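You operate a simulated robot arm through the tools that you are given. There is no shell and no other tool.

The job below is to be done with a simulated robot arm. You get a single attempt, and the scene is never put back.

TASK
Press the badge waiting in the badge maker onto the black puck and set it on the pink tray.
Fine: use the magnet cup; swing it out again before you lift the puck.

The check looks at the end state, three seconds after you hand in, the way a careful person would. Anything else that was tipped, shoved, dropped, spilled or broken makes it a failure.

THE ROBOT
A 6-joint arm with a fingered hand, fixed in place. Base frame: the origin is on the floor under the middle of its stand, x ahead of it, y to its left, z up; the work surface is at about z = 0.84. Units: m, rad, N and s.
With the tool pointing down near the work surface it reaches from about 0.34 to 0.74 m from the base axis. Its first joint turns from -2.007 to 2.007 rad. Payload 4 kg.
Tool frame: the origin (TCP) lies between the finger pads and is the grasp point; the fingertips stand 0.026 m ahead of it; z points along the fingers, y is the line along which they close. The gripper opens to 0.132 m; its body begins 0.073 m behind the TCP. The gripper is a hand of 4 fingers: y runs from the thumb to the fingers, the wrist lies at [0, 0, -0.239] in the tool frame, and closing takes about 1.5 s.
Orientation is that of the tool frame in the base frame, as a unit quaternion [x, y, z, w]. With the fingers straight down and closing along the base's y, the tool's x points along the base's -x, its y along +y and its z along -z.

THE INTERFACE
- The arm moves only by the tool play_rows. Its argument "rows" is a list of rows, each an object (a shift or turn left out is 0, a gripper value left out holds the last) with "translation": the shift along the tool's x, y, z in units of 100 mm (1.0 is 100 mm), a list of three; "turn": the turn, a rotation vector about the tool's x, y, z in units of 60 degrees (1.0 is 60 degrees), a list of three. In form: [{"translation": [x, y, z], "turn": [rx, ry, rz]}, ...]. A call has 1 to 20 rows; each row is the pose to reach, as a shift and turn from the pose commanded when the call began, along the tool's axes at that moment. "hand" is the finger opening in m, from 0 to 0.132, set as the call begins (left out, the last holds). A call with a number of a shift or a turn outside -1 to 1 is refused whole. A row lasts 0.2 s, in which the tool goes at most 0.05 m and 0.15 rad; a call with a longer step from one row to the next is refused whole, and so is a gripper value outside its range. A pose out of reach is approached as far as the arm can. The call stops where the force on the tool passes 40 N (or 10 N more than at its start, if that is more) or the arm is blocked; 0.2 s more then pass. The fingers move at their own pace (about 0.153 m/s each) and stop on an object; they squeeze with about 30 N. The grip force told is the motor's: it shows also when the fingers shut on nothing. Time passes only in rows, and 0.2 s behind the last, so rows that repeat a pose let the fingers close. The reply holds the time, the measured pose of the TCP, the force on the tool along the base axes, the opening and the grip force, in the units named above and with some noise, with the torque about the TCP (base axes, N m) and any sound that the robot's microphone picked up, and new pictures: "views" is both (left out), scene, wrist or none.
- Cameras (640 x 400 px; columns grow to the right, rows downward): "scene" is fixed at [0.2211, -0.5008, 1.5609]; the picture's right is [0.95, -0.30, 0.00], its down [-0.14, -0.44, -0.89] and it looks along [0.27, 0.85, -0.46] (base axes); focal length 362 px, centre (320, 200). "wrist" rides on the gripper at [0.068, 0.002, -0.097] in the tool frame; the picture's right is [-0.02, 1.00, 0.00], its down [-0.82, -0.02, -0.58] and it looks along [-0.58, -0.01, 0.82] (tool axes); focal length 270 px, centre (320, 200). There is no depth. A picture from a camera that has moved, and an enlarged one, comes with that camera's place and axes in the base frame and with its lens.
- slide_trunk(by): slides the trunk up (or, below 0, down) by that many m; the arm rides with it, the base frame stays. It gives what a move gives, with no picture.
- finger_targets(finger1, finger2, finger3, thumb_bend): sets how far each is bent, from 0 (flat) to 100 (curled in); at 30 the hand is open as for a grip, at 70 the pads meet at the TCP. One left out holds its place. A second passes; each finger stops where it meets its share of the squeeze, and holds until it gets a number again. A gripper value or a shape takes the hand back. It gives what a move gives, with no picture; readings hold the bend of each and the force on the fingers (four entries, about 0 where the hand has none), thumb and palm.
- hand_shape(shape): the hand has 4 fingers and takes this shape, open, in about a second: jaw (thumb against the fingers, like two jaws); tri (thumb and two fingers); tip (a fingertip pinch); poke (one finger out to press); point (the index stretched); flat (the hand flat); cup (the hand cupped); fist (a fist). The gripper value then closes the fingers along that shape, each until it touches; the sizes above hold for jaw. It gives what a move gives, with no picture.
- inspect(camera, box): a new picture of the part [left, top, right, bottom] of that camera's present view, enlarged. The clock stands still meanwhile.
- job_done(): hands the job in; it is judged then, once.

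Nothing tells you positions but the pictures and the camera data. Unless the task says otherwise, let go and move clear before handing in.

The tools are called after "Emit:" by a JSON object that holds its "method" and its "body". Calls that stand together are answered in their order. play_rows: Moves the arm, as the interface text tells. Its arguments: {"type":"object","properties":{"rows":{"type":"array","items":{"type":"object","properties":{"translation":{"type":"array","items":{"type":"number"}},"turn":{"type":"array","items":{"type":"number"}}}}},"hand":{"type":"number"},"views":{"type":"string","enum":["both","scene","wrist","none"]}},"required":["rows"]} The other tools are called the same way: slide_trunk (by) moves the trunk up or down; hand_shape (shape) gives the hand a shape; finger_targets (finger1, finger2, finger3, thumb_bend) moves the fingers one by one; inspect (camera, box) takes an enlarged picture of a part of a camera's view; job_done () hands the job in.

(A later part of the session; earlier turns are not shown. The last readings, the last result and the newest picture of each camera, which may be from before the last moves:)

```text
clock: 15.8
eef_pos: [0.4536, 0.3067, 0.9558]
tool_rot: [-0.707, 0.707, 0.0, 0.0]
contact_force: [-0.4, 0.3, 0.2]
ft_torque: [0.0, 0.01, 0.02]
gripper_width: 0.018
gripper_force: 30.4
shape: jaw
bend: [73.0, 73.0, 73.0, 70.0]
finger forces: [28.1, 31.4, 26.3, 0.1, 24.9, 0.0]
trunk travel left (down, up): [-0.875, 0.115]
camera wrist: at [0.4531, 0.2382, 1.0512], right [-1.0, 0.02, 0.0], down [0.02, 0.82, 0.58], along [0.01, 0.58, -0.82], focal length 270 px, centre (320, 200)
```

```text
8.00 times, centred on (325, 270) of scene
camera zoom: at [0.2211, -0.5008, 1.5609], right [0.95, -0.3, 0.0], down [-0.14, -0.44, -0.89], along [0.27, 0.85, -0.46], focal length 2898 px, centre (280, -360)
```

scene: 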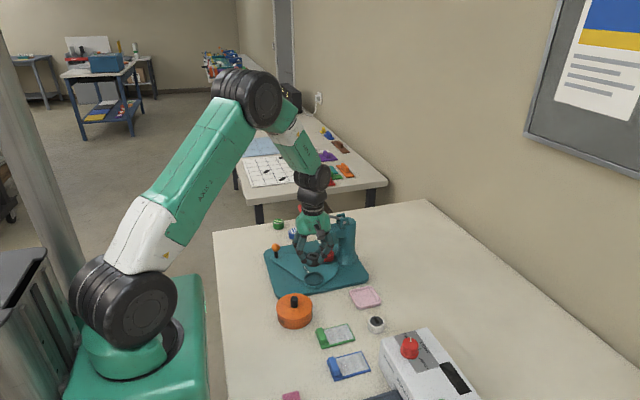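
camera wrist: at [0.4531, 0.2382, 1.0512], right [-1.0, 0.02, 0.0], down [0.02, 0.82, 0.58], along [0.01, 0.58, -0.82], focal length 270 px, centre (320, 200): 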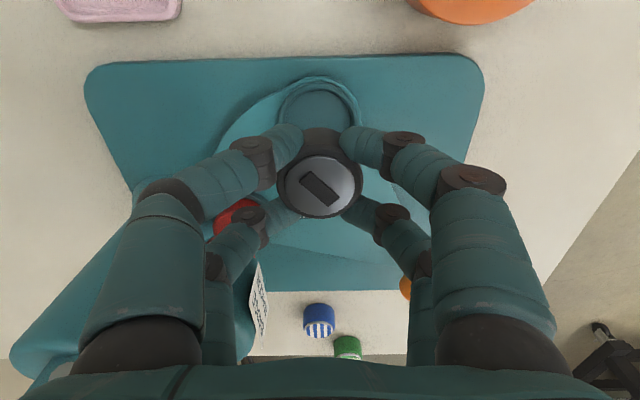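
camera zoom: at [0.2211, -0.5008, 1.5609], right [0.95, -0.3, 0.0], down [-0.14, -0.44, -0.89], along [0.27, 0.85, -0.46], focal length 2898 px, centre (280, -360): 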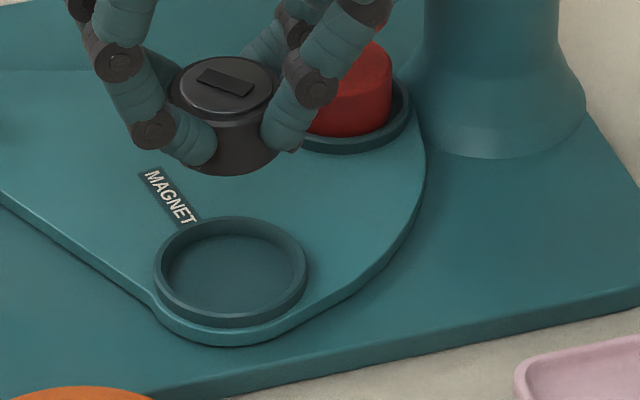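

The wrist view shows the puck and cup centres within about 1 mm of each other, with about 3 mm clearance all round. I'll lower the puck to just above the cup floor.

Emit:
{"method": "play_rows", "body": {"rows": [{"translation": [0, 0, 0.15]}, {"translation": [0, 0, 0.3]}, {"translation": [0, 0, 0.42]}, {"translation": [0, 0, 0.5]}, {"translation": [0, 0, 0.55]}, {"translation": [0, 0, 0.57]}, {"translation": [0, 0, 0.57]}], "views": "both"}}

Emit:
{"method": "inspect", "body": {"camera": "scene", "box": [285, 235, 355, 295]}}

Emit:
{"method": "inspect", "body": {"camera": "wrist", "box": [240, 70, 400, 230]}}

```text
clock: 17.4
eef_pos: [0.4542, 0.3066, 0.8984]
tool_rot: [-0.707, 0.708, 0.001, 0.0]
contact_force: [0.1, 0.3, -0.2]
ft_torque: [0.0, -0.02, 0.01]
gripper_width: 0.0182
gripper_force: 30.7
shape: jaw
bend: [73.0, 73.0, 73.0, 70.0]
finger forces: [28.6, 31.8, 26.8, 0.0, 25.3, 0.0]
trunk travel left (down, up): [-0.875, 0.115]
camera wrist: at [0.4532, 0.2373, 0.9942], right [-1.0, 0.02, 0.0], down [0.02, 0.82, 0.58], along [0.01, 0.58, -0.82], focal length 270 px, centre (320, 200)
```

scene: 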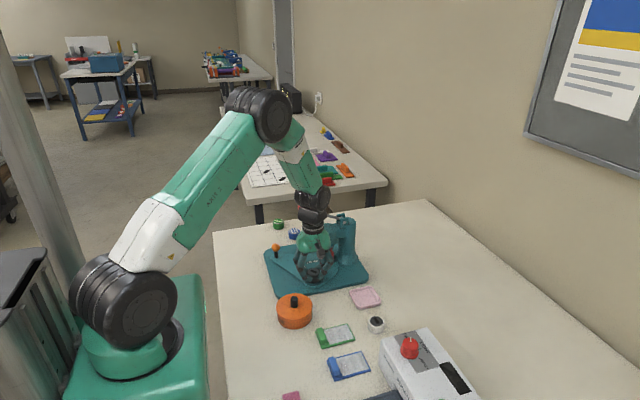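
wrist: 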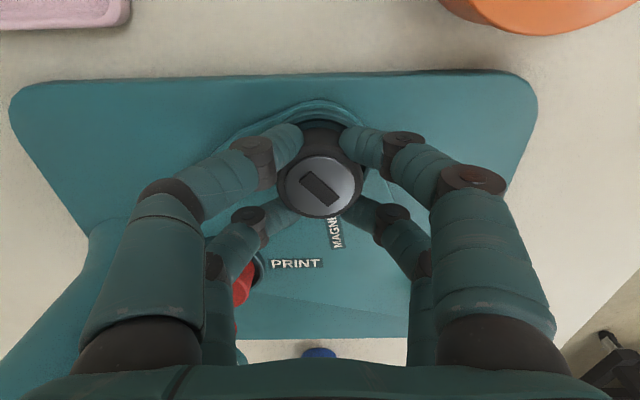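

```text
6.67 times, centred on (320, 265) of scene
camera zoom: at [0.2211, -0.5008, 1.5609], right [0.95, -0.3, 0.0], down [-0.14, -0.44, -0.89], along [0.27, 0.85, -0.46], focal length 2415 px, centre (320, -233)
```

zoom: 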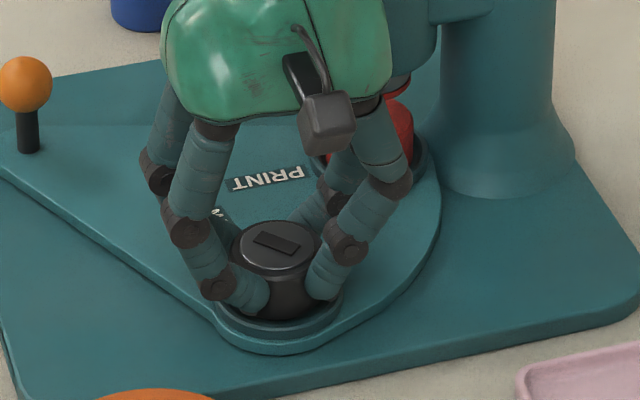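

```text
2.50 times, centred on (320, 150) of wrist
camera zoom: at [0.4532, 0.2373, 0.9942], right [-1.0, 0.02, 0.0], down [0.02, 0.82, 0.58], along [0.01, 0.58, -0.82], focal length 676 px, centre (320, 325)
```

zoom: 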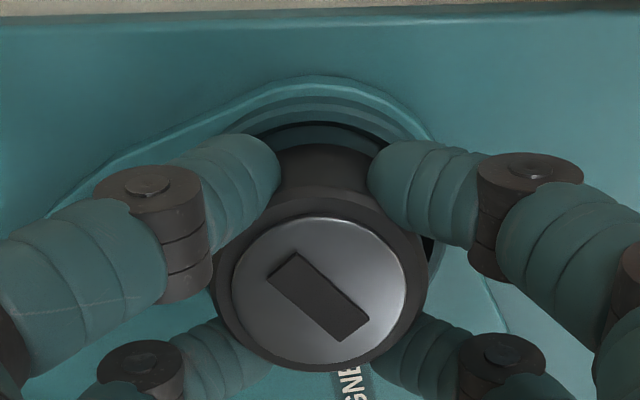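

The puck's bottom is just above the rim and centred. I'll go down a few millimetres at a time while watching the force.

Emit:
{"method": "play_rows", "body": {"rows": [{"translation": [0, 0, 0.02]}, {"translation": [0, 0, 0.04]}, {"translation": [0, 0, 0.05]}, {"translation": [0, 0, 0.05]}], "views": "none"}}

Emit:
{"method": "inspect", "body": {"camera": "scene", "box": [295, 245, 345, 290]}}

```text
clock: 18.4
eef_pos: [0.4536, 0.3058, 0.8948]
tool_rot: [-0.707, 0.707, 0.0, 0.001]
contact_force: [-0.6, -1.4, 9.3]
ft_torque: [-0.02, 0.1, 0.03]
gripper_width: 0.0183
gripper_force: 30.1
shape: jaw
bend: [73.0, 73.0, 73.0, 70.0]
finger forces: [30.4, 32.6, 27.8, 0.1, 25.7, 0.0]
trunk travel left (down, up): [-0.875, 0.115]
```

```text
8.89 times, centred on (320, 268) of scene
camera zoom: at [0.2211, -0.5008, 1.5609], right [0.95, -0.3, 0.0], down [-0.14, -0.44, -0.89], along [0.27, 0.85, -0.46], focal length 3220 px, centre (320, -400)
```

zoom: 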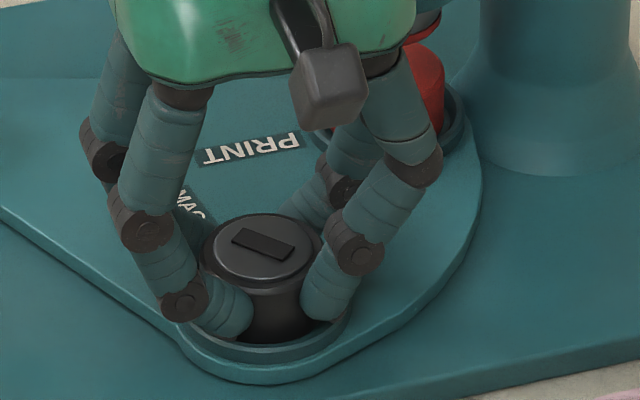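

There's about 9 N of upward force, so something has touched. I'll check whether the puck is on the cup floor or the fingertips are on the rim.

Emit:
{"method": "inspect", "body": {"camera": "wrist", "box": [240, 90, 400, 230]}}

Emit:
{"method": "inspect", "body": {"camera": "scene", "box": [305, 258, 340, 290]}}

```text
2.86 times, centred on (320, 160) of wrist
camera zoom: at [0.4531, 0.2371, 0.9903], right [-1.0, 0.02, 0.0], down [0.02, 0.82, 0.58], along [0.02, 0.58, -0.82], focal length 772 px, centre (320, 314)
```

zoom: 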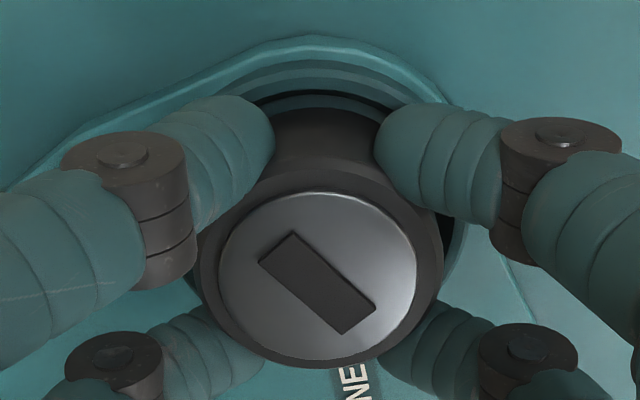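

```text
12.50 times, centred on (322, 274) of scene
camera zoom: at [0.2211, -0.5008, 1.5609], right [0.95, -0.3, 0.0], down [-0.14, -0.44, -0.89], along [0.27, 0.85, -0.46], focal length 4528 px, centre (289, -725)
```

zoom: 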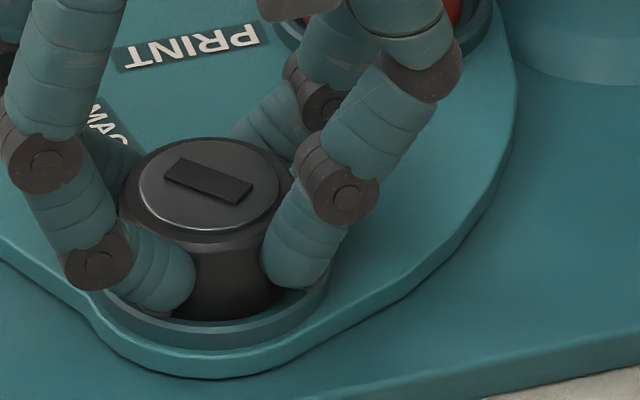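

The torque says the fingertips on the −X side are resting on the rim, and the puck's bottom is already about 2 mm inside it. I'll open the fingers only slightly so the puck settles onto the cup floor, guided by the rim.

Emit:
{"method": "play_rows", "body": {"rows": [{"translation": [0, 0, -0.005]}, {"translation": [0, 0, -0.005]}, {"translation": [0, 0, -0.005]}], "hand": 0.028, "views": "wrist"}}

Emit:
{"method": "inspect", "body": {"camera": "scene", "box": [305, 258, 340, 290]}}

Emit:
{"method": "inspect", "body": {"camera": "wrist", "box": [240, 90, 400, 230]}}

```text
clock: 19.2
eef_pos: [0.4534, 0.3048, 0.8944]
tool_rot: [0.708, -0.706, -0.001, 0.0]
contact_force: [-0.1, -0.8, 0.4]
ft_torque: [0.03, 0.0, -0.01]
gripper_width: 0.0279
gripper_force: 0.2
shape: jaw
bend: [73.0, 73.0, 73.0, 70.0]
finger forces: [0.1, 0.0, 0.1, 0.0, 0.0, 0.1]
trunk travel left (down, up): [-0.875, 0.115]
camera wrist: at [0.4526, 0.2374, 0.9897], right [-1.0, 0.02, 0.0], down [0.02, 0.82, 0.58], along [0.01, 0.58, -0.82], focal length 270 px, centre (320, 200)
```

wrist: 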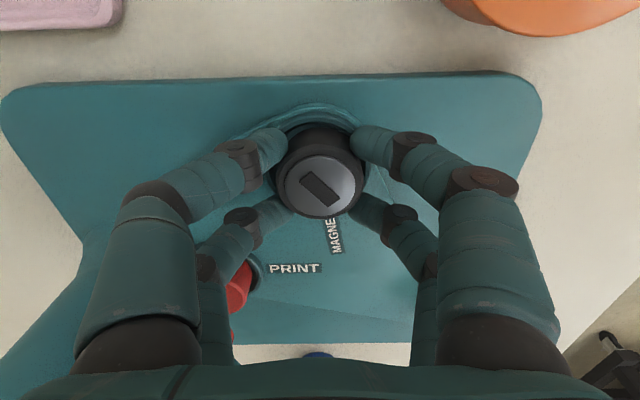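

```text
12.50 times, centred on (322, 274) of scene
camera zoom: at [0.2211, -0.5008, 1.5609], right [0.95, -0.3, 0.0], down [-0.14, -0.44, -0.89], along [0.27, 0.85, -0.46], focal length 4528 px, centre (289, -725)
```

zoom: 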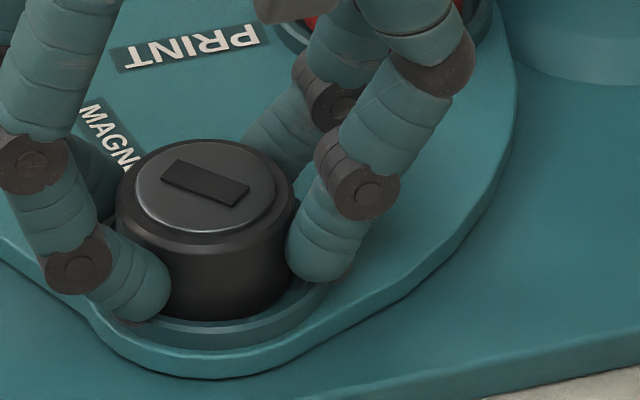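

```text
2.86 times, centred on (320, 160) of wrist
camera zoom: at [0.4526, 0.2374, 0.9897], right [-1.0, 0.02, 0.0], down [0.02, 0.82, 0.58], along [0.01, 0.58, -0.82], focal length 772 px, centre (320, 314)
```

zoom: 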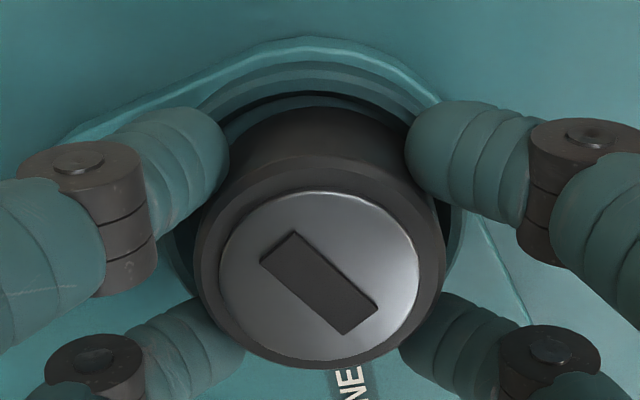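

The puck hardly moved when released, so it was already on the cup floor and it sits upright inside the rim. I'll open further while rising a touch, then lift straight clear.

Emit:
{"method": "play_rows", "body": {"rows": [{"translation": [0, 0, -0.02]}, {"translation": [0, 0, -0.03]}, {"translation": [0, 0, -0.03]}, {"translation": [0, 0, -0.03]}], "hand": 0.055, "views": "none"}}

Emit:
{"method": "play_rows", "body": {"rows": [{"translation": [0, 0, -0.1]}, {"translation": [0, 0, -0.3]}, {"translation": [0, 0, -0.6]}, {"translation": [0, 0, -0.9]}, {"translation": [0, 0, -1.0]}, {"translation": [0, 0, -1.0]}], "views": "both"}}

Emit:
{"method": "inspect", "body": {"camera": "scene", "box": [255, 195, 385, 305]}}

Emit:
{"method": "inspect", "body": {"camera": "wrist", "box": [220, 60, 420, 260]}}

```text
clock: 20.2
eef_pos: [0.4531, 0.3065, 0.8983]
tool_rot: [0.707, -0.707, 0.0, 0.001]
contact_force: [-0.1, 0.7, 0.3]
ft_torque: [-0.01, 0.02, 0.0]
gripper_width: 0.0546
gripper_force: 0.1
shape: jaw
bend: [73.0, 73.0, 73.0, 70.0]
finger forces: [0.0, 0.1, 0.0, 0.0, 0.0, 0.1]
trunk travel left (down, up): [-0.875, 0.115]
```

```text
clock: 21.6
eef_pos: [0.4531, 0.306, 0.9967]
tool_rot: [0.707, -0.707, 0.0, 0.001]
contact_force: [0.0, -0.7, 1.0]
ft_torque: [0.0, -0.01, 0.01]
gripper_width: 0.0548
gripper_force: 0.0
shape: jaw
bend: [73.0, 73.0, 73.0, 70.0]
finger forces: [0.0, 0.1, 0.1, 0.1, 0.0, 0.0]
trunk travel left (down, up): [-0.875, 0.115]
camera wrist: at [0.453, 0.2373, 1.093], right [-1.0, 0.02, 0.0], down [0.02, 0.82, 0.58], along [0.01, 0.58, -0.82], focal length 270 px, centre (320, 200)
```

scene: 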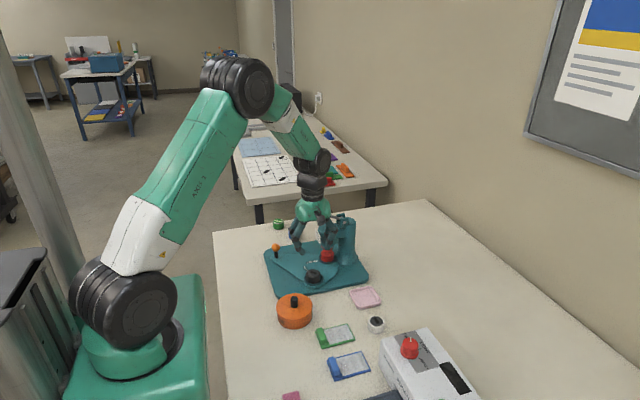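
wrist: 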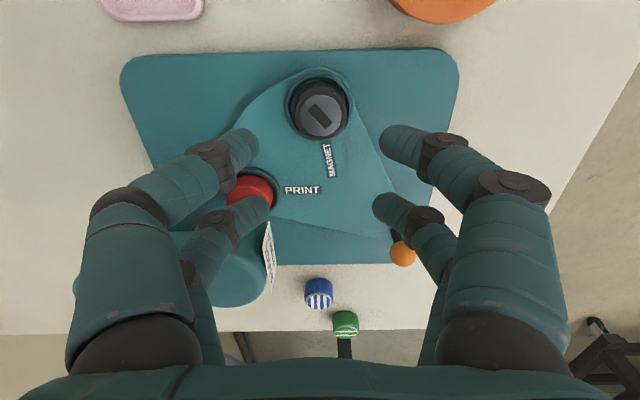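

```text
3.64 times, centred on (320, 250) of scene
camera zoom: at [0.2211, -0.5008, 1.5609], right [0.95, -0.3, 0.0], down [-0.14, -0.44, -0.89], along [0.27, 0.85, -0.46], focal length 1317 px, centre (320, 18)
```

zoom: 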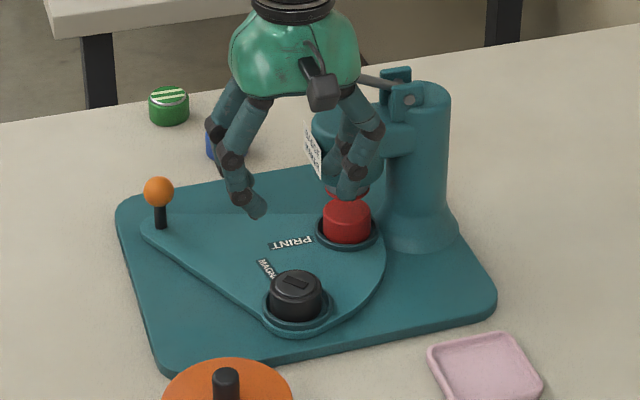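

```text
2.00 times, centred on (320, 160) of wrist
camera zoom: at [0.453, 0.2373, 1.093], right [-1.0, 0.02, 0.0], down [0.02, 0.82, 0.58], along [0.01, 0.58, -0.82], focal length 541 px, centre (320, 280)
```

zoom: 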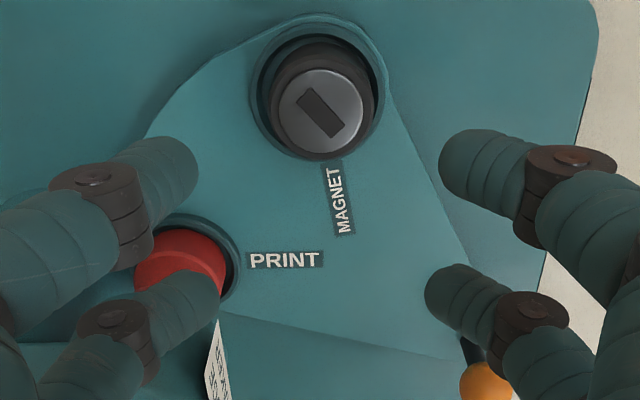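

The black puck is seated properly in the MAGNET cup. Next I'll swing the plate with the orange knob at about (0.371, 0.449). The pivot works out at about (0.440, 0.390), so an 80° counter-clockwise swing takes the magnet cup under the head. I'll go around the lever, keeping the hand on the robot's side of it.

Emit:
{"method": "play_rows", "body": {"rows": [{"translation": [0, 0.25, 0]}, {"translation": [0, 0.5, 0]}, {"translation": [0, 0.75, 0]}, {"translation": [0, 1.0, 0]}, {"translation": [0, 1.0, 0]}], "hand": 0.05, "views": "none"}}

Emit:
{"method": "play_rows", "body": {"rows": [{"translation": [-0.25, 0, 0]}, {"translation": [-0.5, 0, 0]}, {"translation": [-0.75, 0, 0]}, {"translation": [-1.0, 0, 0]}, {"translation": [-1.0, 0, 0]}], "views": "both"}}

Emit:
{"method": "inspect", "body": {"camera": "wrist", "box": [200, 50, 440, 250]}}

Emit:
{"method": "inspect", "body": {"camera": "scene", "box": [245, 190, 375, 300]}}

```text
clock: 22.8
eef_pos: [0.3533, 0.3044, 0.9978]
tool_rot: [0.707, -0.707, 0.0, 0.0]
contact_force: [-0.2, 0.5, 0.3]
ft_torque: [0.0, 0.0, 0.01]
gripper_width: 0.0503
gripper_force: 0.0
shape: jaw
bend: [73.0, 73.0, 73.0, 70.0]
finger forces: [0.0, 0.1, 0.1, 0.1, 0.0, 0.0]
trunk travel left (down, up): [-0.875, 0.115]
```

```text
clock: 24.0
eef_pos: [0.353, 0.4055, 0.9975]
tool_rot: [0.707, -0.707, 0.001, 0.0]
contact_force: [0.4, 0.8, 0.2]
ft_torque: [-0.01, 0.0, 0.01]
gripper_width: 0.0504
gripper_force: 0.1
shape: jaw
bend: [73.0, 73.0, 73.0, 70.0]
finger forces: [0.1, 0.0, 0.0, 0.1, 0.0, 0.0]
trunk travel left (down, up): [-0.875, 0.115]
camera wrist: at [0.3526, 0.3359, 1.0929], right [-1.0, 0.02, 0.0], down [0.02, 0.82, 0.58], along [0.01, 0.58, -0.82], focal length 270 px, centre (320, 200)
```

scene: 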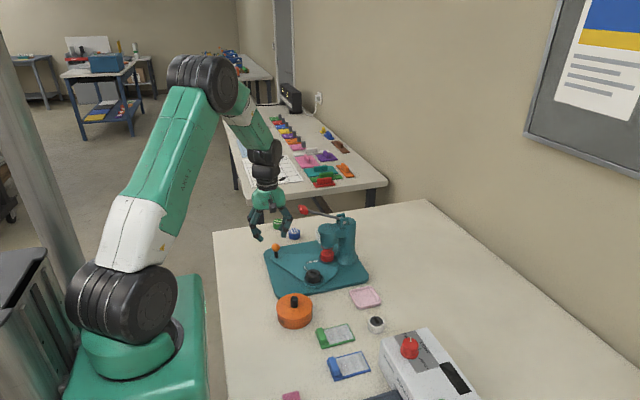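
wrist: 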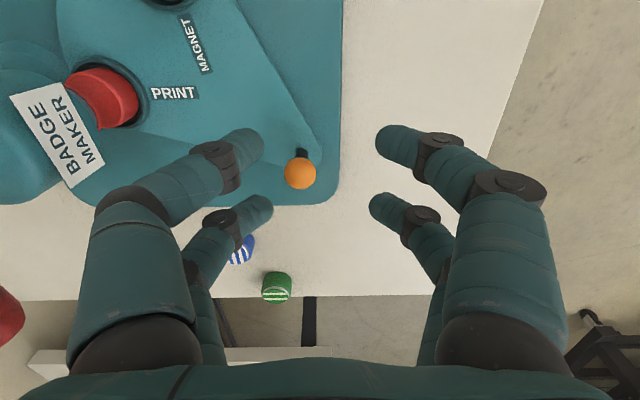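

```text
2.00 times, centred on (320, 150) of wrist
camera zoom: at [0.3526, 0.3359, 1.0929], right [-1.0, 0.02, 0.0], down [0.02, 0.82, 0.58], along [0.01, 0.58, -0.82], focal length 541 px, centre (320, 300)
```

zoom: 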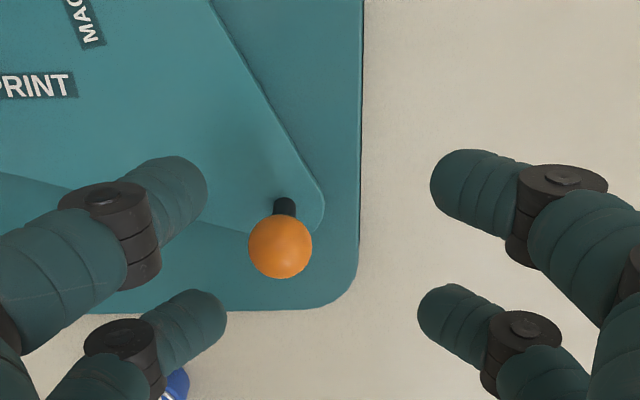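

```text
3.64 times, centred on (310, 245) of scene
camera zoom: at [0.2211, -0.5008, 1.5609], right [0.95, -0.3, 0.0], down [-0.14, -0.44, -0.89], along [0.27, 0.85, -0.46], focal length 1317 px, centre (356, 36)
```

zoom: 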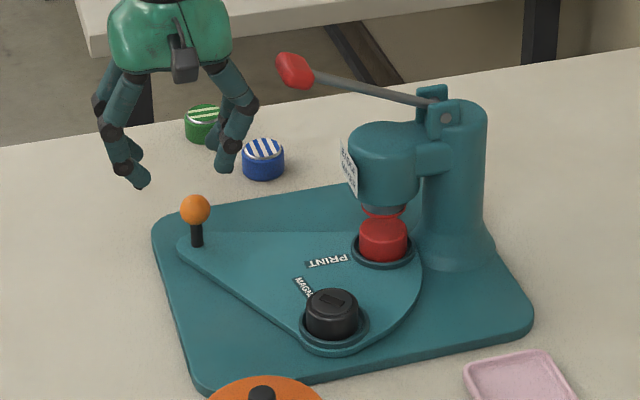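

The knob is at (0.372, 0.450), with the ball centre at about z = 0.89. I'll move over it and lower the open fingers around the ball.

Emit:
{"method": "play_rows", "body": {"rows": [{"translation": [-0.2, -0.08, 0]}, {"translation": [-0.4, -0.17, 0]}, {"translation": [-0.46, -0.174, 0.1]}, {"translation": [-0.46, -0.174, 0.3]}, {"translation": [-0.46, -0.174, 0.5]}, {"translation": [-0.46, -0.174, 0.7]}, {"translation": [-0.46, -0.174, 0.85]}, {"translation": [-0.46, -0.174, 0.94]}, {"translation": [-0.46, -0.174, 0.94]}], "views": "both"}}

Emit:
{"method": "inspect", "body": {"camera": "wrist", "box": [200, 80, 440, 260]}}

Emit:
{"method": "inspect", "body": {"camera": "scene", "box": [235, 200, 365, 300]}}

```text
clock: 26.0
eef_pos: [0.3724, 0.4509, 0.9043]
tool_rot: [0.707, -0.707, -0.001, 0.0]
contact_force: [0.7, 0.3, 0.0]
ft_torque: [0.01, 0.01, 0.0]
gripper_width: 0.0504
gripper_force: 0.1
shape: jaw
bend: [73.0, 73.0, 73.0, 70.0]
finger forces: [0.0, 0.0, 0.0, 0.0, 0.0, 0.0]
trunk travel left (down, up): [-0.875, 0.115]
camera wrist: at [0.3712, 0.3823, 0.9994], right [-1.0, 0.02, 0.0], down [0.02, 0.82, 0.58], along [0.01, 0.58, -0.82], focal length 270 px, centre (320, 200)
```

scene: 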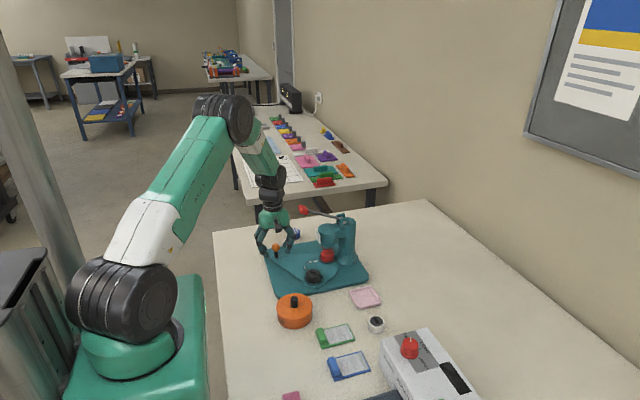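
wrist: 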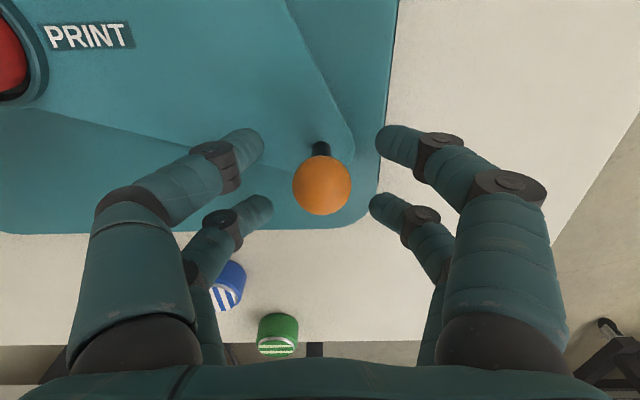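

```text
2.22 times, centred on (320, 170) of wrist
camera zoom: at [0.3712, 0.3823, 0.9994], right [-1.0, 0.02, 0.0], down [0.02, 0.82, 0.58], along [0.01, 0.58, -0.82], focal length 601 px, centre (320, 267)
```

zoom: 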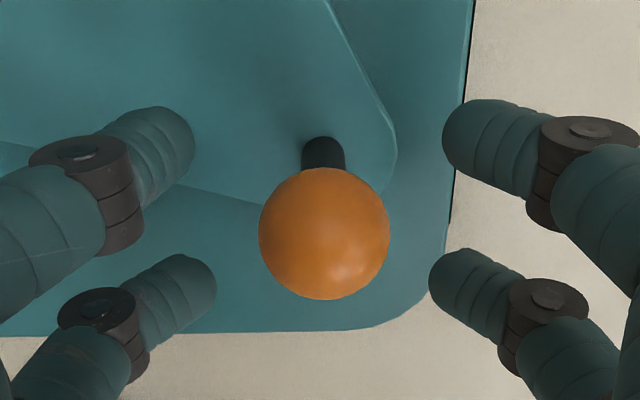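

```text
4.00 times, centred on (300, 250) of scene
camera zoom: at [0.2211, -0.5008, 1.5609], right [0.95, -0.3, 0.0], down [-0.14, -0.44, -0.89], along [0.27, 0.85, -0.46], focal length 1449 px, centre (400, 0)
```

zoom: 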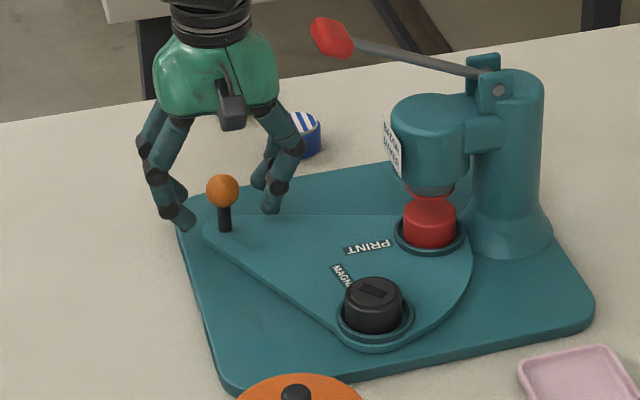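

The ball is centred among the fingers. I'll bring them in to a loose cage and start the first 20° of the swing slowly to confirm the direction and pivot.

Emit:
{"method": "play_rows", "body": {"rows": [{"translation": [0, 0, 0]}, {"translation": [0, 0, 0]}, {"translation": [0, 0, 0]}, {"translation": [0.062, 0.05, 0]}, {"translation": [0.128, 0.094, 0]}, {"translation": [0.198, 0.132, 0]}, {"translation": [0.271, 0.164, 0]}, {"translation": [0.271, 0.164, 0]}], "hand": 0.018, "views": "both"}}

Emit:
{"method": "inspect", "body": {"camera": "scene", "box": [235, 200, 365, 300]}}

Emit:
{"method": "inspect", "body": {"camera": "wrist", "box": [200, 0, 440, 260]}}

```text
clock: 27.8
eef_pos: [0.354, 0.4253, 0.9021]
tool_rot: [-0.707, 0.707, 0.0, 0.0]
contact_force: [0.1, -0.1, -0.7]
ft_torque: [-0.01, 0.01, 0.0]
gripper_width: 0.0185
gripper_force: 0.0
shape: jaw
bend: [72.0, 72.0, 72.0, 70.0]
finger forces: [0.1, 0.0, 0.0, 0.0, 0.0, 0.0]
trunk travel left (down, up): [-0.875, 0.115]
camera wrist: at [0.3534, 0.3559, 0.9989], right [-1.0, 0.02, 0.0], down [0.02, 0.82, 0.58], along [0.01, 0.58, -0.82], focal length 270 px, centre (320, 200)
```

scene: 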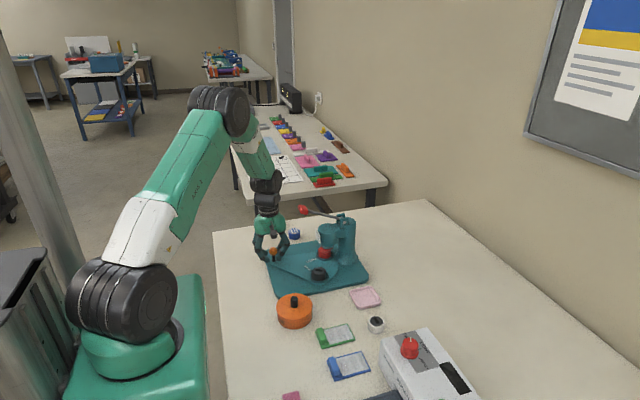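
wrist: 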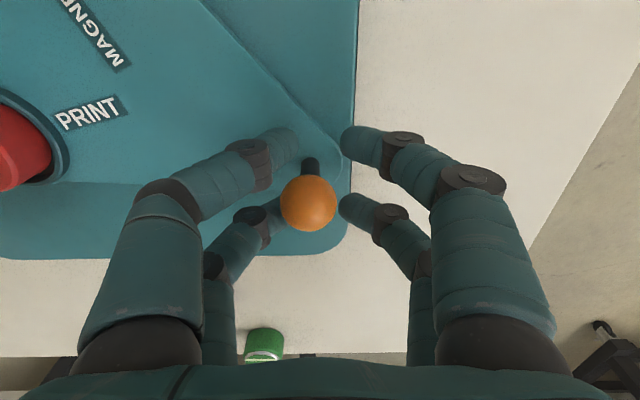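

```text
4.00 times, centred on (300, 250) of scene
camera zoom: at [0.2211, -0.5008, 1.5609], right [0.95, -0.3, 0.0], down [-0.14, -0.44, -0.89], along [0.27, 0.85, -0.46], focal length 1449 px, centre (400, 0)
```

zoom: 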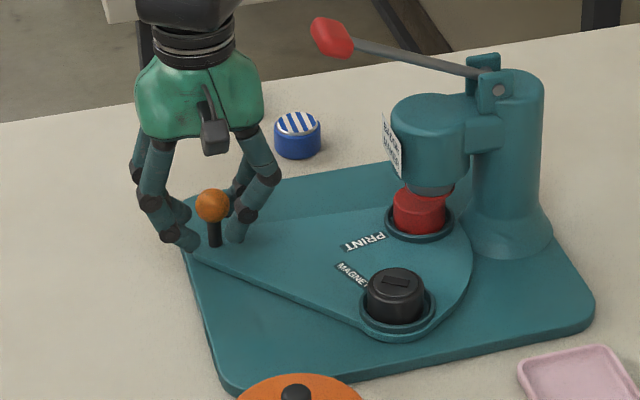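

```text
1.54 times, centred on (320, 130) of wrist
camera zoom: at [0.3534, 0.3559, 0.9989], right [-1.0, 0.02, 0.0], down [0.02, 0.82, 0.58], along [0.01, 0.58, -0.82], focal length 416 px, centre (320, 308)
```

zoom: 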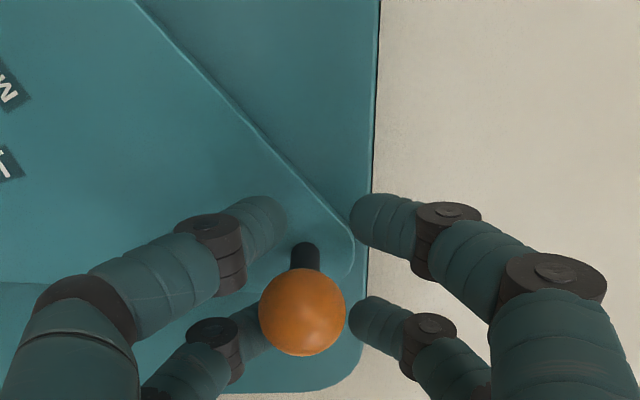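

The plate swings freely the right way and both pucks ride along. The ball trails the hand by about 11 mm. I'll continue along the arc.

Emit:
{"method": "play_rows", "body": {"rows": [{"translation": [0.075, 0.026, 0]}, {"translation": [0.152, 0.045, 0]}, {"translation": [0.231, 0.057, 0]}, {"translation": [0.31, 0.062, 0]}, {"translation": [0.389, 0.06, 0]}, {"translation": [0.468, 0.051, 0]}, {"translation": [0.546, 0.036, 0]}, {"translation": [0.623, 0.013, 0]}, {"translation": [0.697, -0.015, 0]}, {"translation": [0.697, -0.015, 0]}], "views": "both"}}

Emit:
{"method": "inspect", "body": {"camera": "scene", "box": [245, 200, 375, 300]}}

Emit:
{"method": "inspect", "body": {"camera": "wrist", "box": [160, 60, 440, 260]}}

```text
clock: 30.0
eef_pos: [0.3559, 0.3538, 0.9036]
tool_rot: [0.708, -0.706, 0.0, 0.001]
contact_force: [0.1, -0.3, 1.1]
ft_torque: [0.01, 0.04, 0.0]
gripper_width: 0.0182
gripper_force: 0.1
shape: jaw
bend: [72.0, 72.0, 72.0, 70.0]
finger forces: [0.0, 0.0, 0.0, 0.0, 0.0, 0.1]
trunk travel left (down, up): [-0.875, 0.115]
camera wrist: at [0.3559, 0.2864, 0.9997], right [-1.0, 0.02, 0.0], down [0.02, 0.82, 0.58], along [0.01, 0.58, -0.82], focal length 270 px, centre (320, 200)
```

scene: 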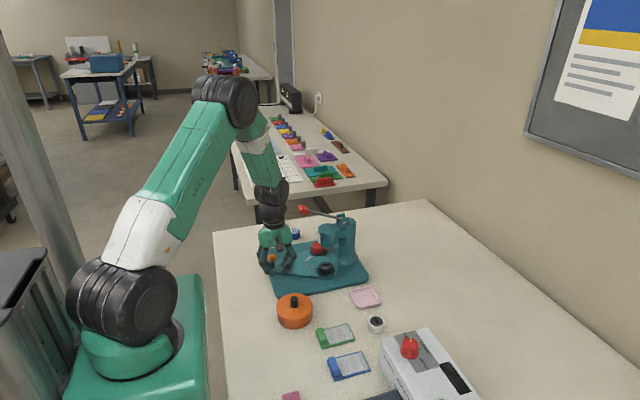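
wrist: 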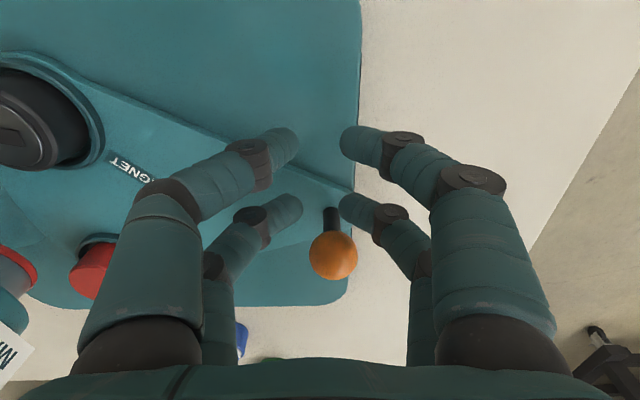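

```text
4.00 times, centred on (310, 250) of scene
camera zoom: at [0.2211, -0.5008, 1.5609], right [0.95, -0.3, 0.0], down [-0.14, -0.44, -0.89], along [0.27, 0.85, -0.46], focal length 1449 px, centre (360, 0)
```

zoom: 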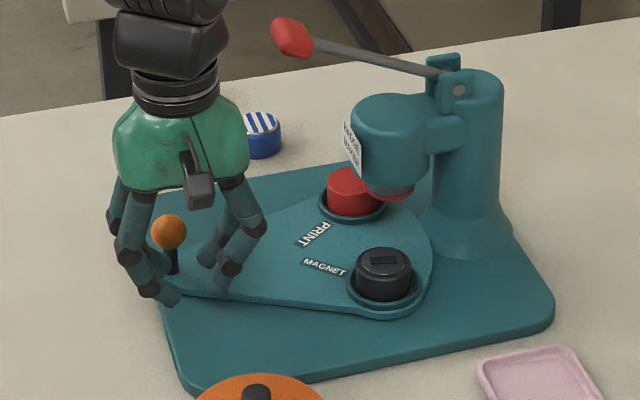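

```text
2.00 times, centred on (300, 160) of wrist
camera zoom: at [0.3559, 0.2864, 0.9997], right [-1.0, 0.02, 0.0], down [0.02, 0.82, 0.58], along [0.01, 0.58, -0.82], focal length 541 px, centre (360, 280)
```

zoom: 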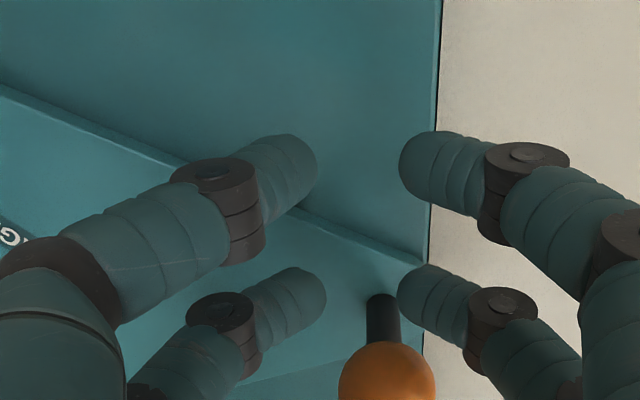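

The ball slipped out between two fingers after about 33° of swing, and nothing else was disturbed. The ball is now at about (0.351, 0.402). I'll rise, re-centre over it, and this time grip lower and firmly around the ball and stalk.

Emit:
{"method": "play_rows", "body": {"rows": [{"translation": [0, 0, -0.25]}, {"translation": [0, 0, -0.5]}, {"translation": [-0.25, 0.04, -0.5]}, {"translation": [-0.48, 0.071, -0.5]}, {"translation": [-0.48, 0.071, -0.5]}], "hand": 0.052, "views": "wrist"}}

Emit:
{"method": "inspect", "body": {"camera": "wrist", "box": [220, 80, 420, 230]}}

Emit:
{"method": "inspect", "body": {"camera": "scene", "box": [245, 200, 375, 300]}}

```text
clock: 31.2
eef_pos: [0.3496, 0.4027, 0.9541]
tool_rot: [0.707, -0.707, 0.0, 0.0]
contact_force: [0.3, -0.3, 1.4]
ft_torque: [0.01, -0.03, -0.04]
gripper_width: 0.0517
gripper_force: 0.1
shape: jaw
bend: [73.0, 73.0, 73.0, 70.0]
finger forces: [0.2, 0.1, 0.1, 0.1, 0.0, 0.0]
trunk travel left (down, up): [-0.875, 0.115]
camera wrist: at [0.3488, 0.3346, 1.0499], right [-1.0, 0.02, 0.0], down [0.02, 0.82, 0.58], along [0.01, 0.58, -0.82], focal length 270 px, centre (320, 200)
```

wrist: 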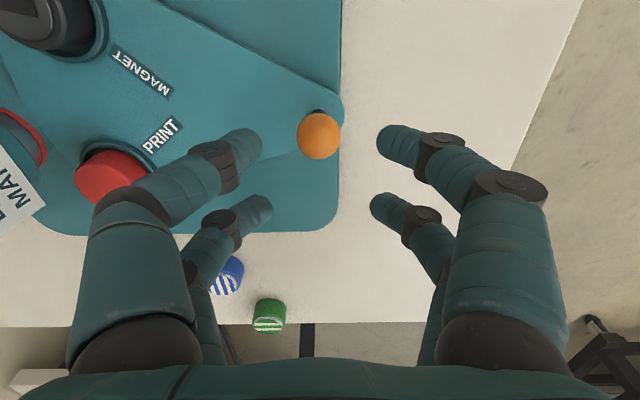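

```text
2.67 times, centred on (320, 155) of wrist
camera zoom: at [0.3488, 0.3346, 1.0499], right [-1.0, 0.02, 0.0], down [0.02, 0.82, 0.58], along [0.01, 0.58, -0.82], focal length 721 px, centre (320, 320)
```

zoom: 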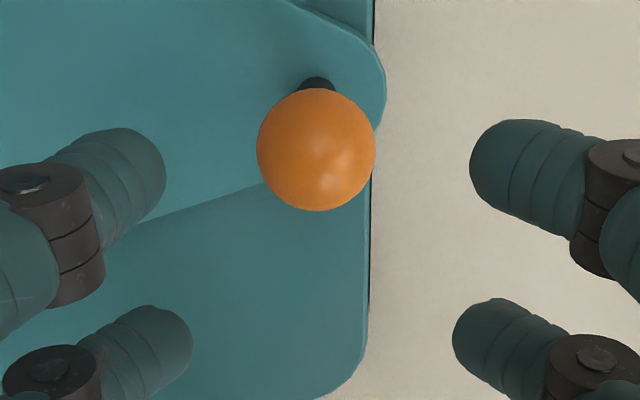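

```text
4.00 times, centred on (310, 250) of scene
camera zoom: at [0.2211, -0.5008, 1.5609], right [0.95, -0.3, 0.0], down [-0.14, -0.44, -0.89], along [0.27, 0.85, -0.46], focal length 1449 px, centre (360, 0)
```

zoom: 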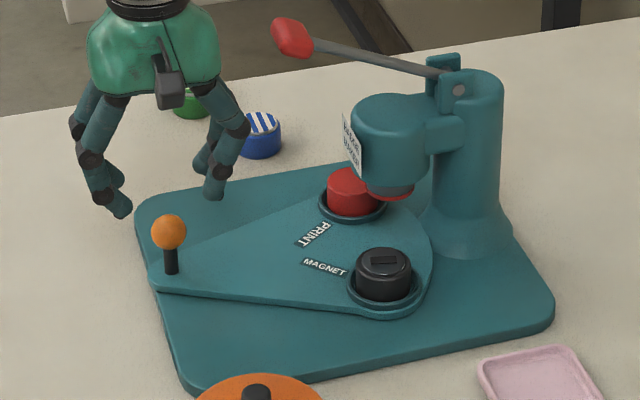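

The ball is at (0.351, 0.398). I'll correct by 4 mm, go lower than before, and close fully.

Emit:
{"method": "play_rows", "body": {"rows": [{"translation": [0.043, 0, 0.05]}, {"translation": [0.043, 0, 0.2]}, {"translation": [0.043, 0, 0.4]}, {"translation": [0.043, 0, 0.53]}, {"translation": [0.043, 0, 0.58]}, {"translation": [0.043, 0, 0.58]}], "views": "none"}}

Emit:
{"method": "play_rows", "body": {"rows": [{"translation": [0, 0, 0]}, {"translation": [0, 0, 0]}, {"translation": [0, 0, 0]}, {"translation": [0, 0, 0]}, {"translation": [0, 0, 0]}, {"translation": [0, 0, 0]}], "hand": 0.0, "views": "both"}}

Emit:
{"method": "inspect", "body": {"camera": "wrist", "box": [220, 80, 420, 230]}}

Emit:
{"method": "inspect", "body": {"camera": "scene", "box": [245, 200, 375, 300]}}

```text
clock: 32.6
eef_pos: [0.35, 0.3995, 0.8937]
tool_rot: [-0.707, 0.707, 0.0, 0.0]
contact_force: [0.3, -0.9, 0.7]
ft_torque: [-0.03, 0.06, 0.0]
gripper_width: 0.0516
gripper_force: 0.0
shape: jaw
bend: [73.0, 73.0, 73.0, 70.0]
finger forces: [0.0, 0.1, 0.1, 0.1, 0.1, 0.1]
trunk travel left (down, up): [-0.875, 0.115]
```

```text
clock: 34.0
eef_pos: [0.3485, 0.3985, 0.8954]
tool_rot: [-0.707, 0.707, 0.0, 0.0]
contact_force: [0.0, -0.6, 0.5]
ft_torque: [0.0, 0.03, -0.01]
gripper_width: 0.0
gripper_force: 30.3
shape: jaw
bend: [62.0, 63.0, 63.0, 70.0]
finger forces: [0.0, 0.0, 0.0, 0.0, 0.2, 0.1]
trunk travel left (down, up): [-0.875, 0.115]
camera wrist: at [0.3485, 0.3298, 0.991], right [-1.0, 0.02, 0.0], down [0.02, 0.82, 0.58], along [0.01, 0.58, -0.82], focal length 270 px, centre (320, 200)
```

scene: 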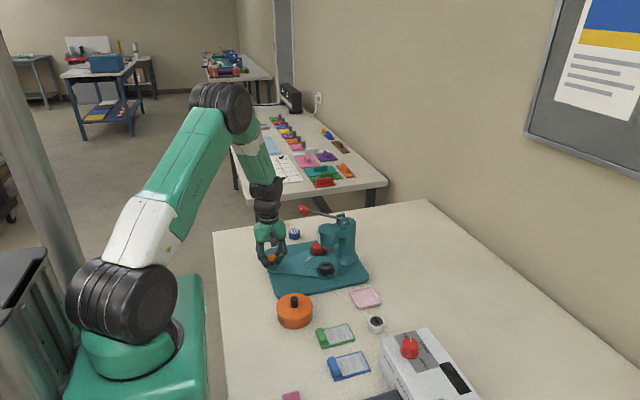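
wrist: 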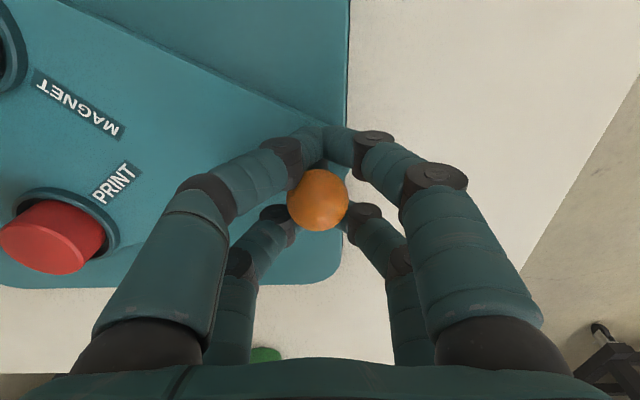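

```text
2.67 times, centred on (320, 155) of wrist
camera zoom: at [0.3485, 0.3298, 0.991], right [-1.0, 0.02, 0.0], down [0.02, 0.82, 0.58], along [0.01, 0.58, -0.82], focal length 721 px, centre (320, 320)
```

zoom: 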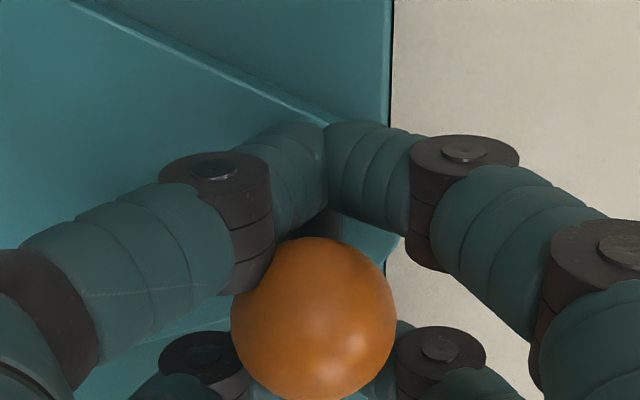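

```text
4.00 times, centred on (310, 250) of scene
camera zoom: at [0.2211, -0.5008, 1.5609], right [0.95, -0.3, 0.0], down [-0.14, -0.44, -0.89], along [0.27, 0.85, -0.46], focal length 1449 px, centre (360, 0)
```

zoom: 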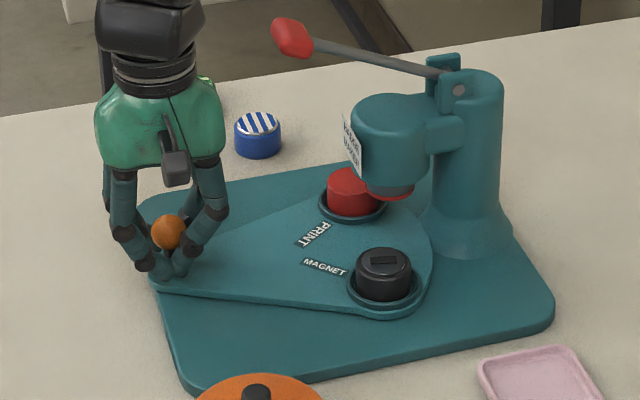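

The fingertips have closed around the stalk under the ball, so it can't slip out now. I'll continue the swing, turning the hand with the plate so the push stays tangential.

Emit:
{"method": "play_rows", "body": {"rows": [{"translation": [0.04, 0.002, 0], "turn": [0, 0, 0]}, {"translation": [0.079, 0.004, 0], "turn": [0, 0, 0]}, {"translation": [0.118, 0.003, 0], "turn": [0, 0, -0.042]}, {"translation": [0.158, 0.001, 0], "turn": [0, 0, -0.083]}, {"translation": [0.197, -0.004, 0], "turn": [0, 0, -0.125]}, {"translation": [0.236, -0.01, 0], "turn": [0, 0, -0.167]}, {"translation": [0.275, -0.018, 0], "turn": [0, 0, -0.208]}, {"translation": [0.313, -0.027, 0], "turn": [0, 0, -0.25]}, {"translation": [0.351, -0.039, 0], "turn": [0, 0, -0.292]}, {"translation": [0.389, -0.051, 0], "turn": [0, 0, -0.333]}, {"translation": [0.425, -0.066, 0], "turn": [0, 0, -0.375]}, {"translation": [0.461, -0.081, 0], "turn": [0, 0, -0.417]}, {"translation": [0.497, -0.099, 0], "turn": [0, 0, -0.458]}, {"translation": [0.531, -0.117, 0], "turn": [0, 0, -0.5]}, {"translation": [0.531, -0.117, 0], "turn": [0, 0, -0.5]}], "views": "both"}}

Emit:
{"method": "inspect", "body": {"camera": "scene", "box": [245, 200, 375, 300]}}

Emit:
{"method": "inspect", "body": {"camera": "wrist", "box": [220, 80, 420, 230]}}

```text
clock: 37.2
eef_pos: [0.3609, 0.3459, 0.896]
tool_rot: [0.866, -0.5, 0.0, 0.0]
contact_force: [0.8, -0.2, -0.5]
ft_torque: [0.03, 0.01, -0.01]
gripper_width: 0.0002
gripper_force: 30.0
shape: jaw
bend: [62.0, 63.0, 63.0, 70.0]
finger forces: [0.1, 0.0, 0.0, 0.1, 0.0, 0.1]
trunk travel left (down, up): [-0.875, 0.115]
camera wrist: at [0.3945, 0.2851, 0.9911], right [-0.88, -0.48, 0.0], down [-0.39, 0.72, 0.58], along [-0.28, 0.51, -0.82], focal length 270 px, centre (320, 200)
```

scene: 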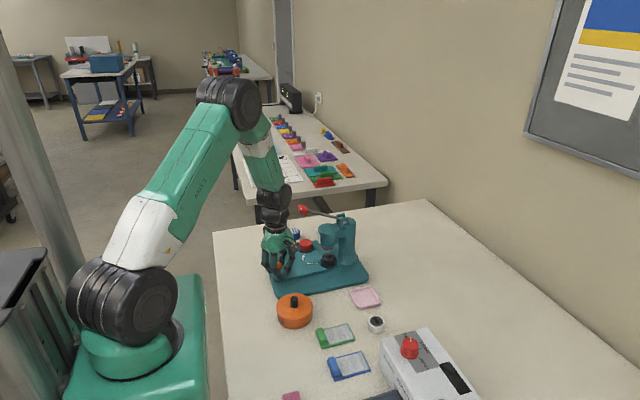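
wrist: 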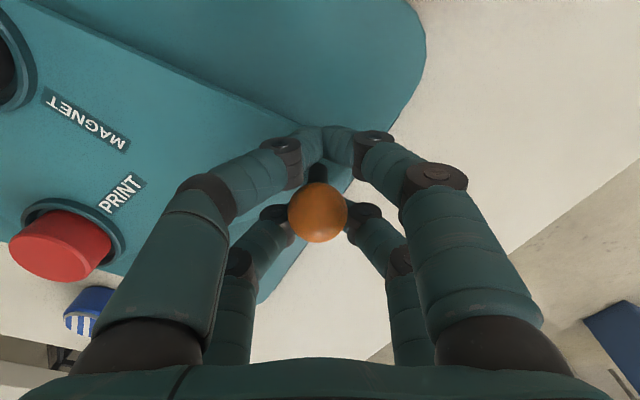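

```text
4.00 times, centred on (310, 250) of scene
camera zoom: at [0.2211, -0.5008, 1.5609], right [0.95, -0.3, 0.0], down [-0.14, -0.44, -0.89], along [0.27, 0.85, -0.46], focal length 1449 px, centre (360, 0)
```

zoom: 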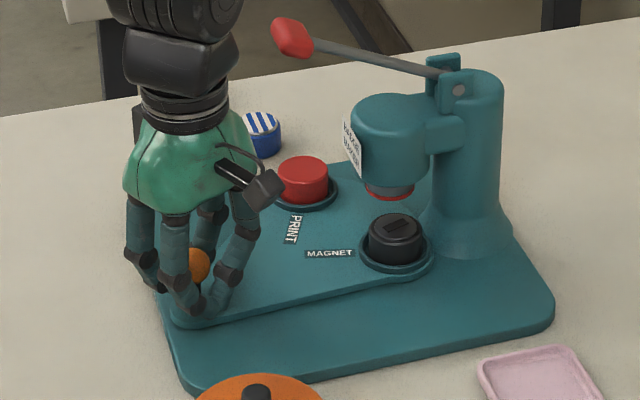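

```text
2.67 times, centred on (320, 155) of wrist
camera zoom: at [0.3945, 0.2851, 0.9911], right [-0.88, -0.48, 0.0], down [-0.39, 0.72, 0.58], along [-0.28, 0.51, -0.82], focal length 721 px, centre (320, 320)
```

zoom: 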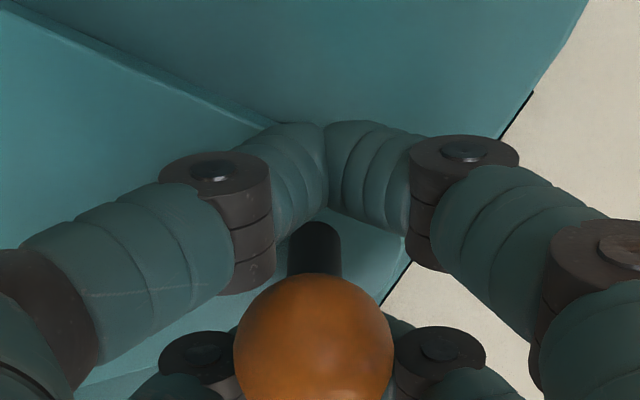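

The plate has turned about 66° and the magnet cup is nearly under the head. I'll creep the remaining degrees and watch the force for the end stop.

Emit:
{"method": "play_rows", "body": {"rows": [{"translation": [0.024, 0, 0], "turn": [0, 0, -0.025]}, {"translation": [0.047, -0.001, 0], "turn": [0, 0, -0.05]}, {"translation": [0.071, -0.003, 0], "turn": [0, 0, -0.075]}, {"translation": [0.095, -0.005, 0], "turn": [0, 0, -0.1]}, {"translation": [0.118, -0.008, 0], "turn": [0, 0, -0.125]}, {"translation": [0.142, -0.011, 0], "turn": [0, 0, -0.15]}, {"translation": [0.165, -0.015, 0], "turn": [0, 0, -0.175]}, {"translation": [0.188, -0.02, 0], "turn": [0, 0, -0.2]}, {"translation": [0.188, -0.02, 0], "turn": [0, 0, -0.2]}], "views": "wrist"}}

Emit:
{"method": "inspect", "body": {"camera": "scene", "box": [265, 200, 375, 290]}}

Emit:
{"method": "inspect", "body": {"camera": "wrist", "box": [220, 80, 420, 230]}}

```text
clock: 39.2
eef_pos: [0.3683, 0.3331, 0.8959]
tool_rot: [0.913, -0.408, 0.006, 0.002]
contact_force: [0.5, -0.2, 0.3]
ft_torque: [-0.03, 0.0, 0.01]
gripper_width: 0.0
gripper_force: 29.4
shape: jaw
bend: [62.0, 63.0, 63.0, 70.0]
finger forces: [0.0, 0.0, 0.0, 0.1, 0.8, 0.1]
out of reach, approached as far as the arm can: row 8, 9
trunk travel left (down, up): [-0.875, 0.115]
camera wrist: at [0.413, 0.2811, 0.9918], right [-0.76, -0.65, 0.0], down [-0.53, 0.63, 0.57], along [-0.37, 0.43, -0.82], focal length 270 px, centre (320, 200)
```

wrist: 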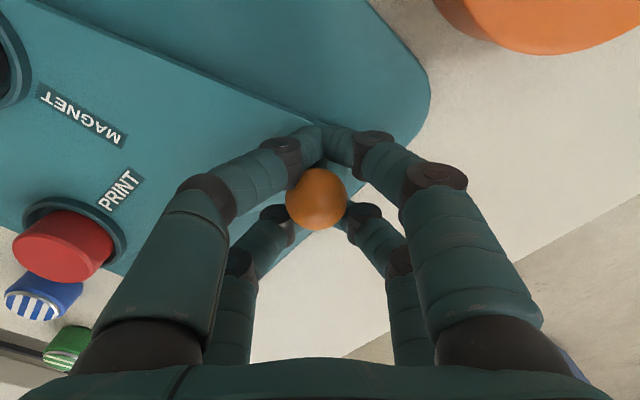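

```text
4.44 times, centred on (320, 245) of scene
camera zoom: at [0.2211, -0.5008, 1.5609], right [0.95, -0.3, 0.0], down [-0.14, -0.44, -0.89], along [0.27, 0.85, -0.46], focal length 1610 px, centre (320, 0)
```

zoom: 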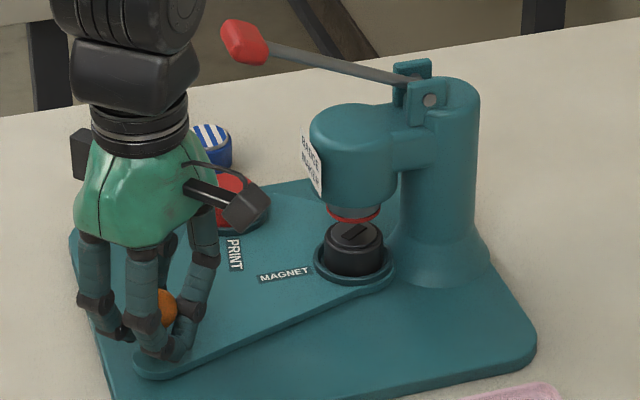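

```text
2.67 times, centred on (320, 155) of wrist
camera zoom: at [0.413, 0.2811, 0.9918], right [-0.76, -0.65, 0.0], down [-0.53, 0.63, 0.57], along [-0.37, 0.43, -0.82], focal length 721 px, centre (320, 320)
```

zoom: 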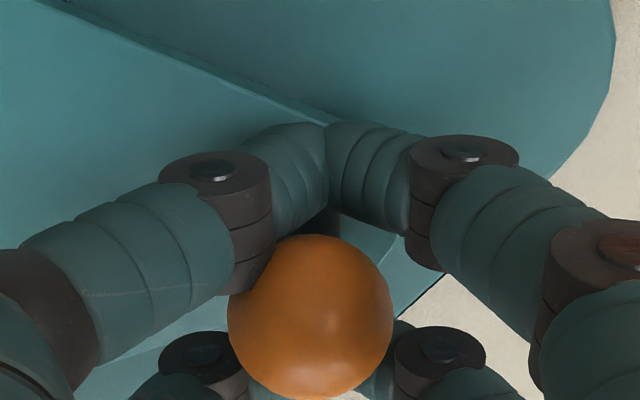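

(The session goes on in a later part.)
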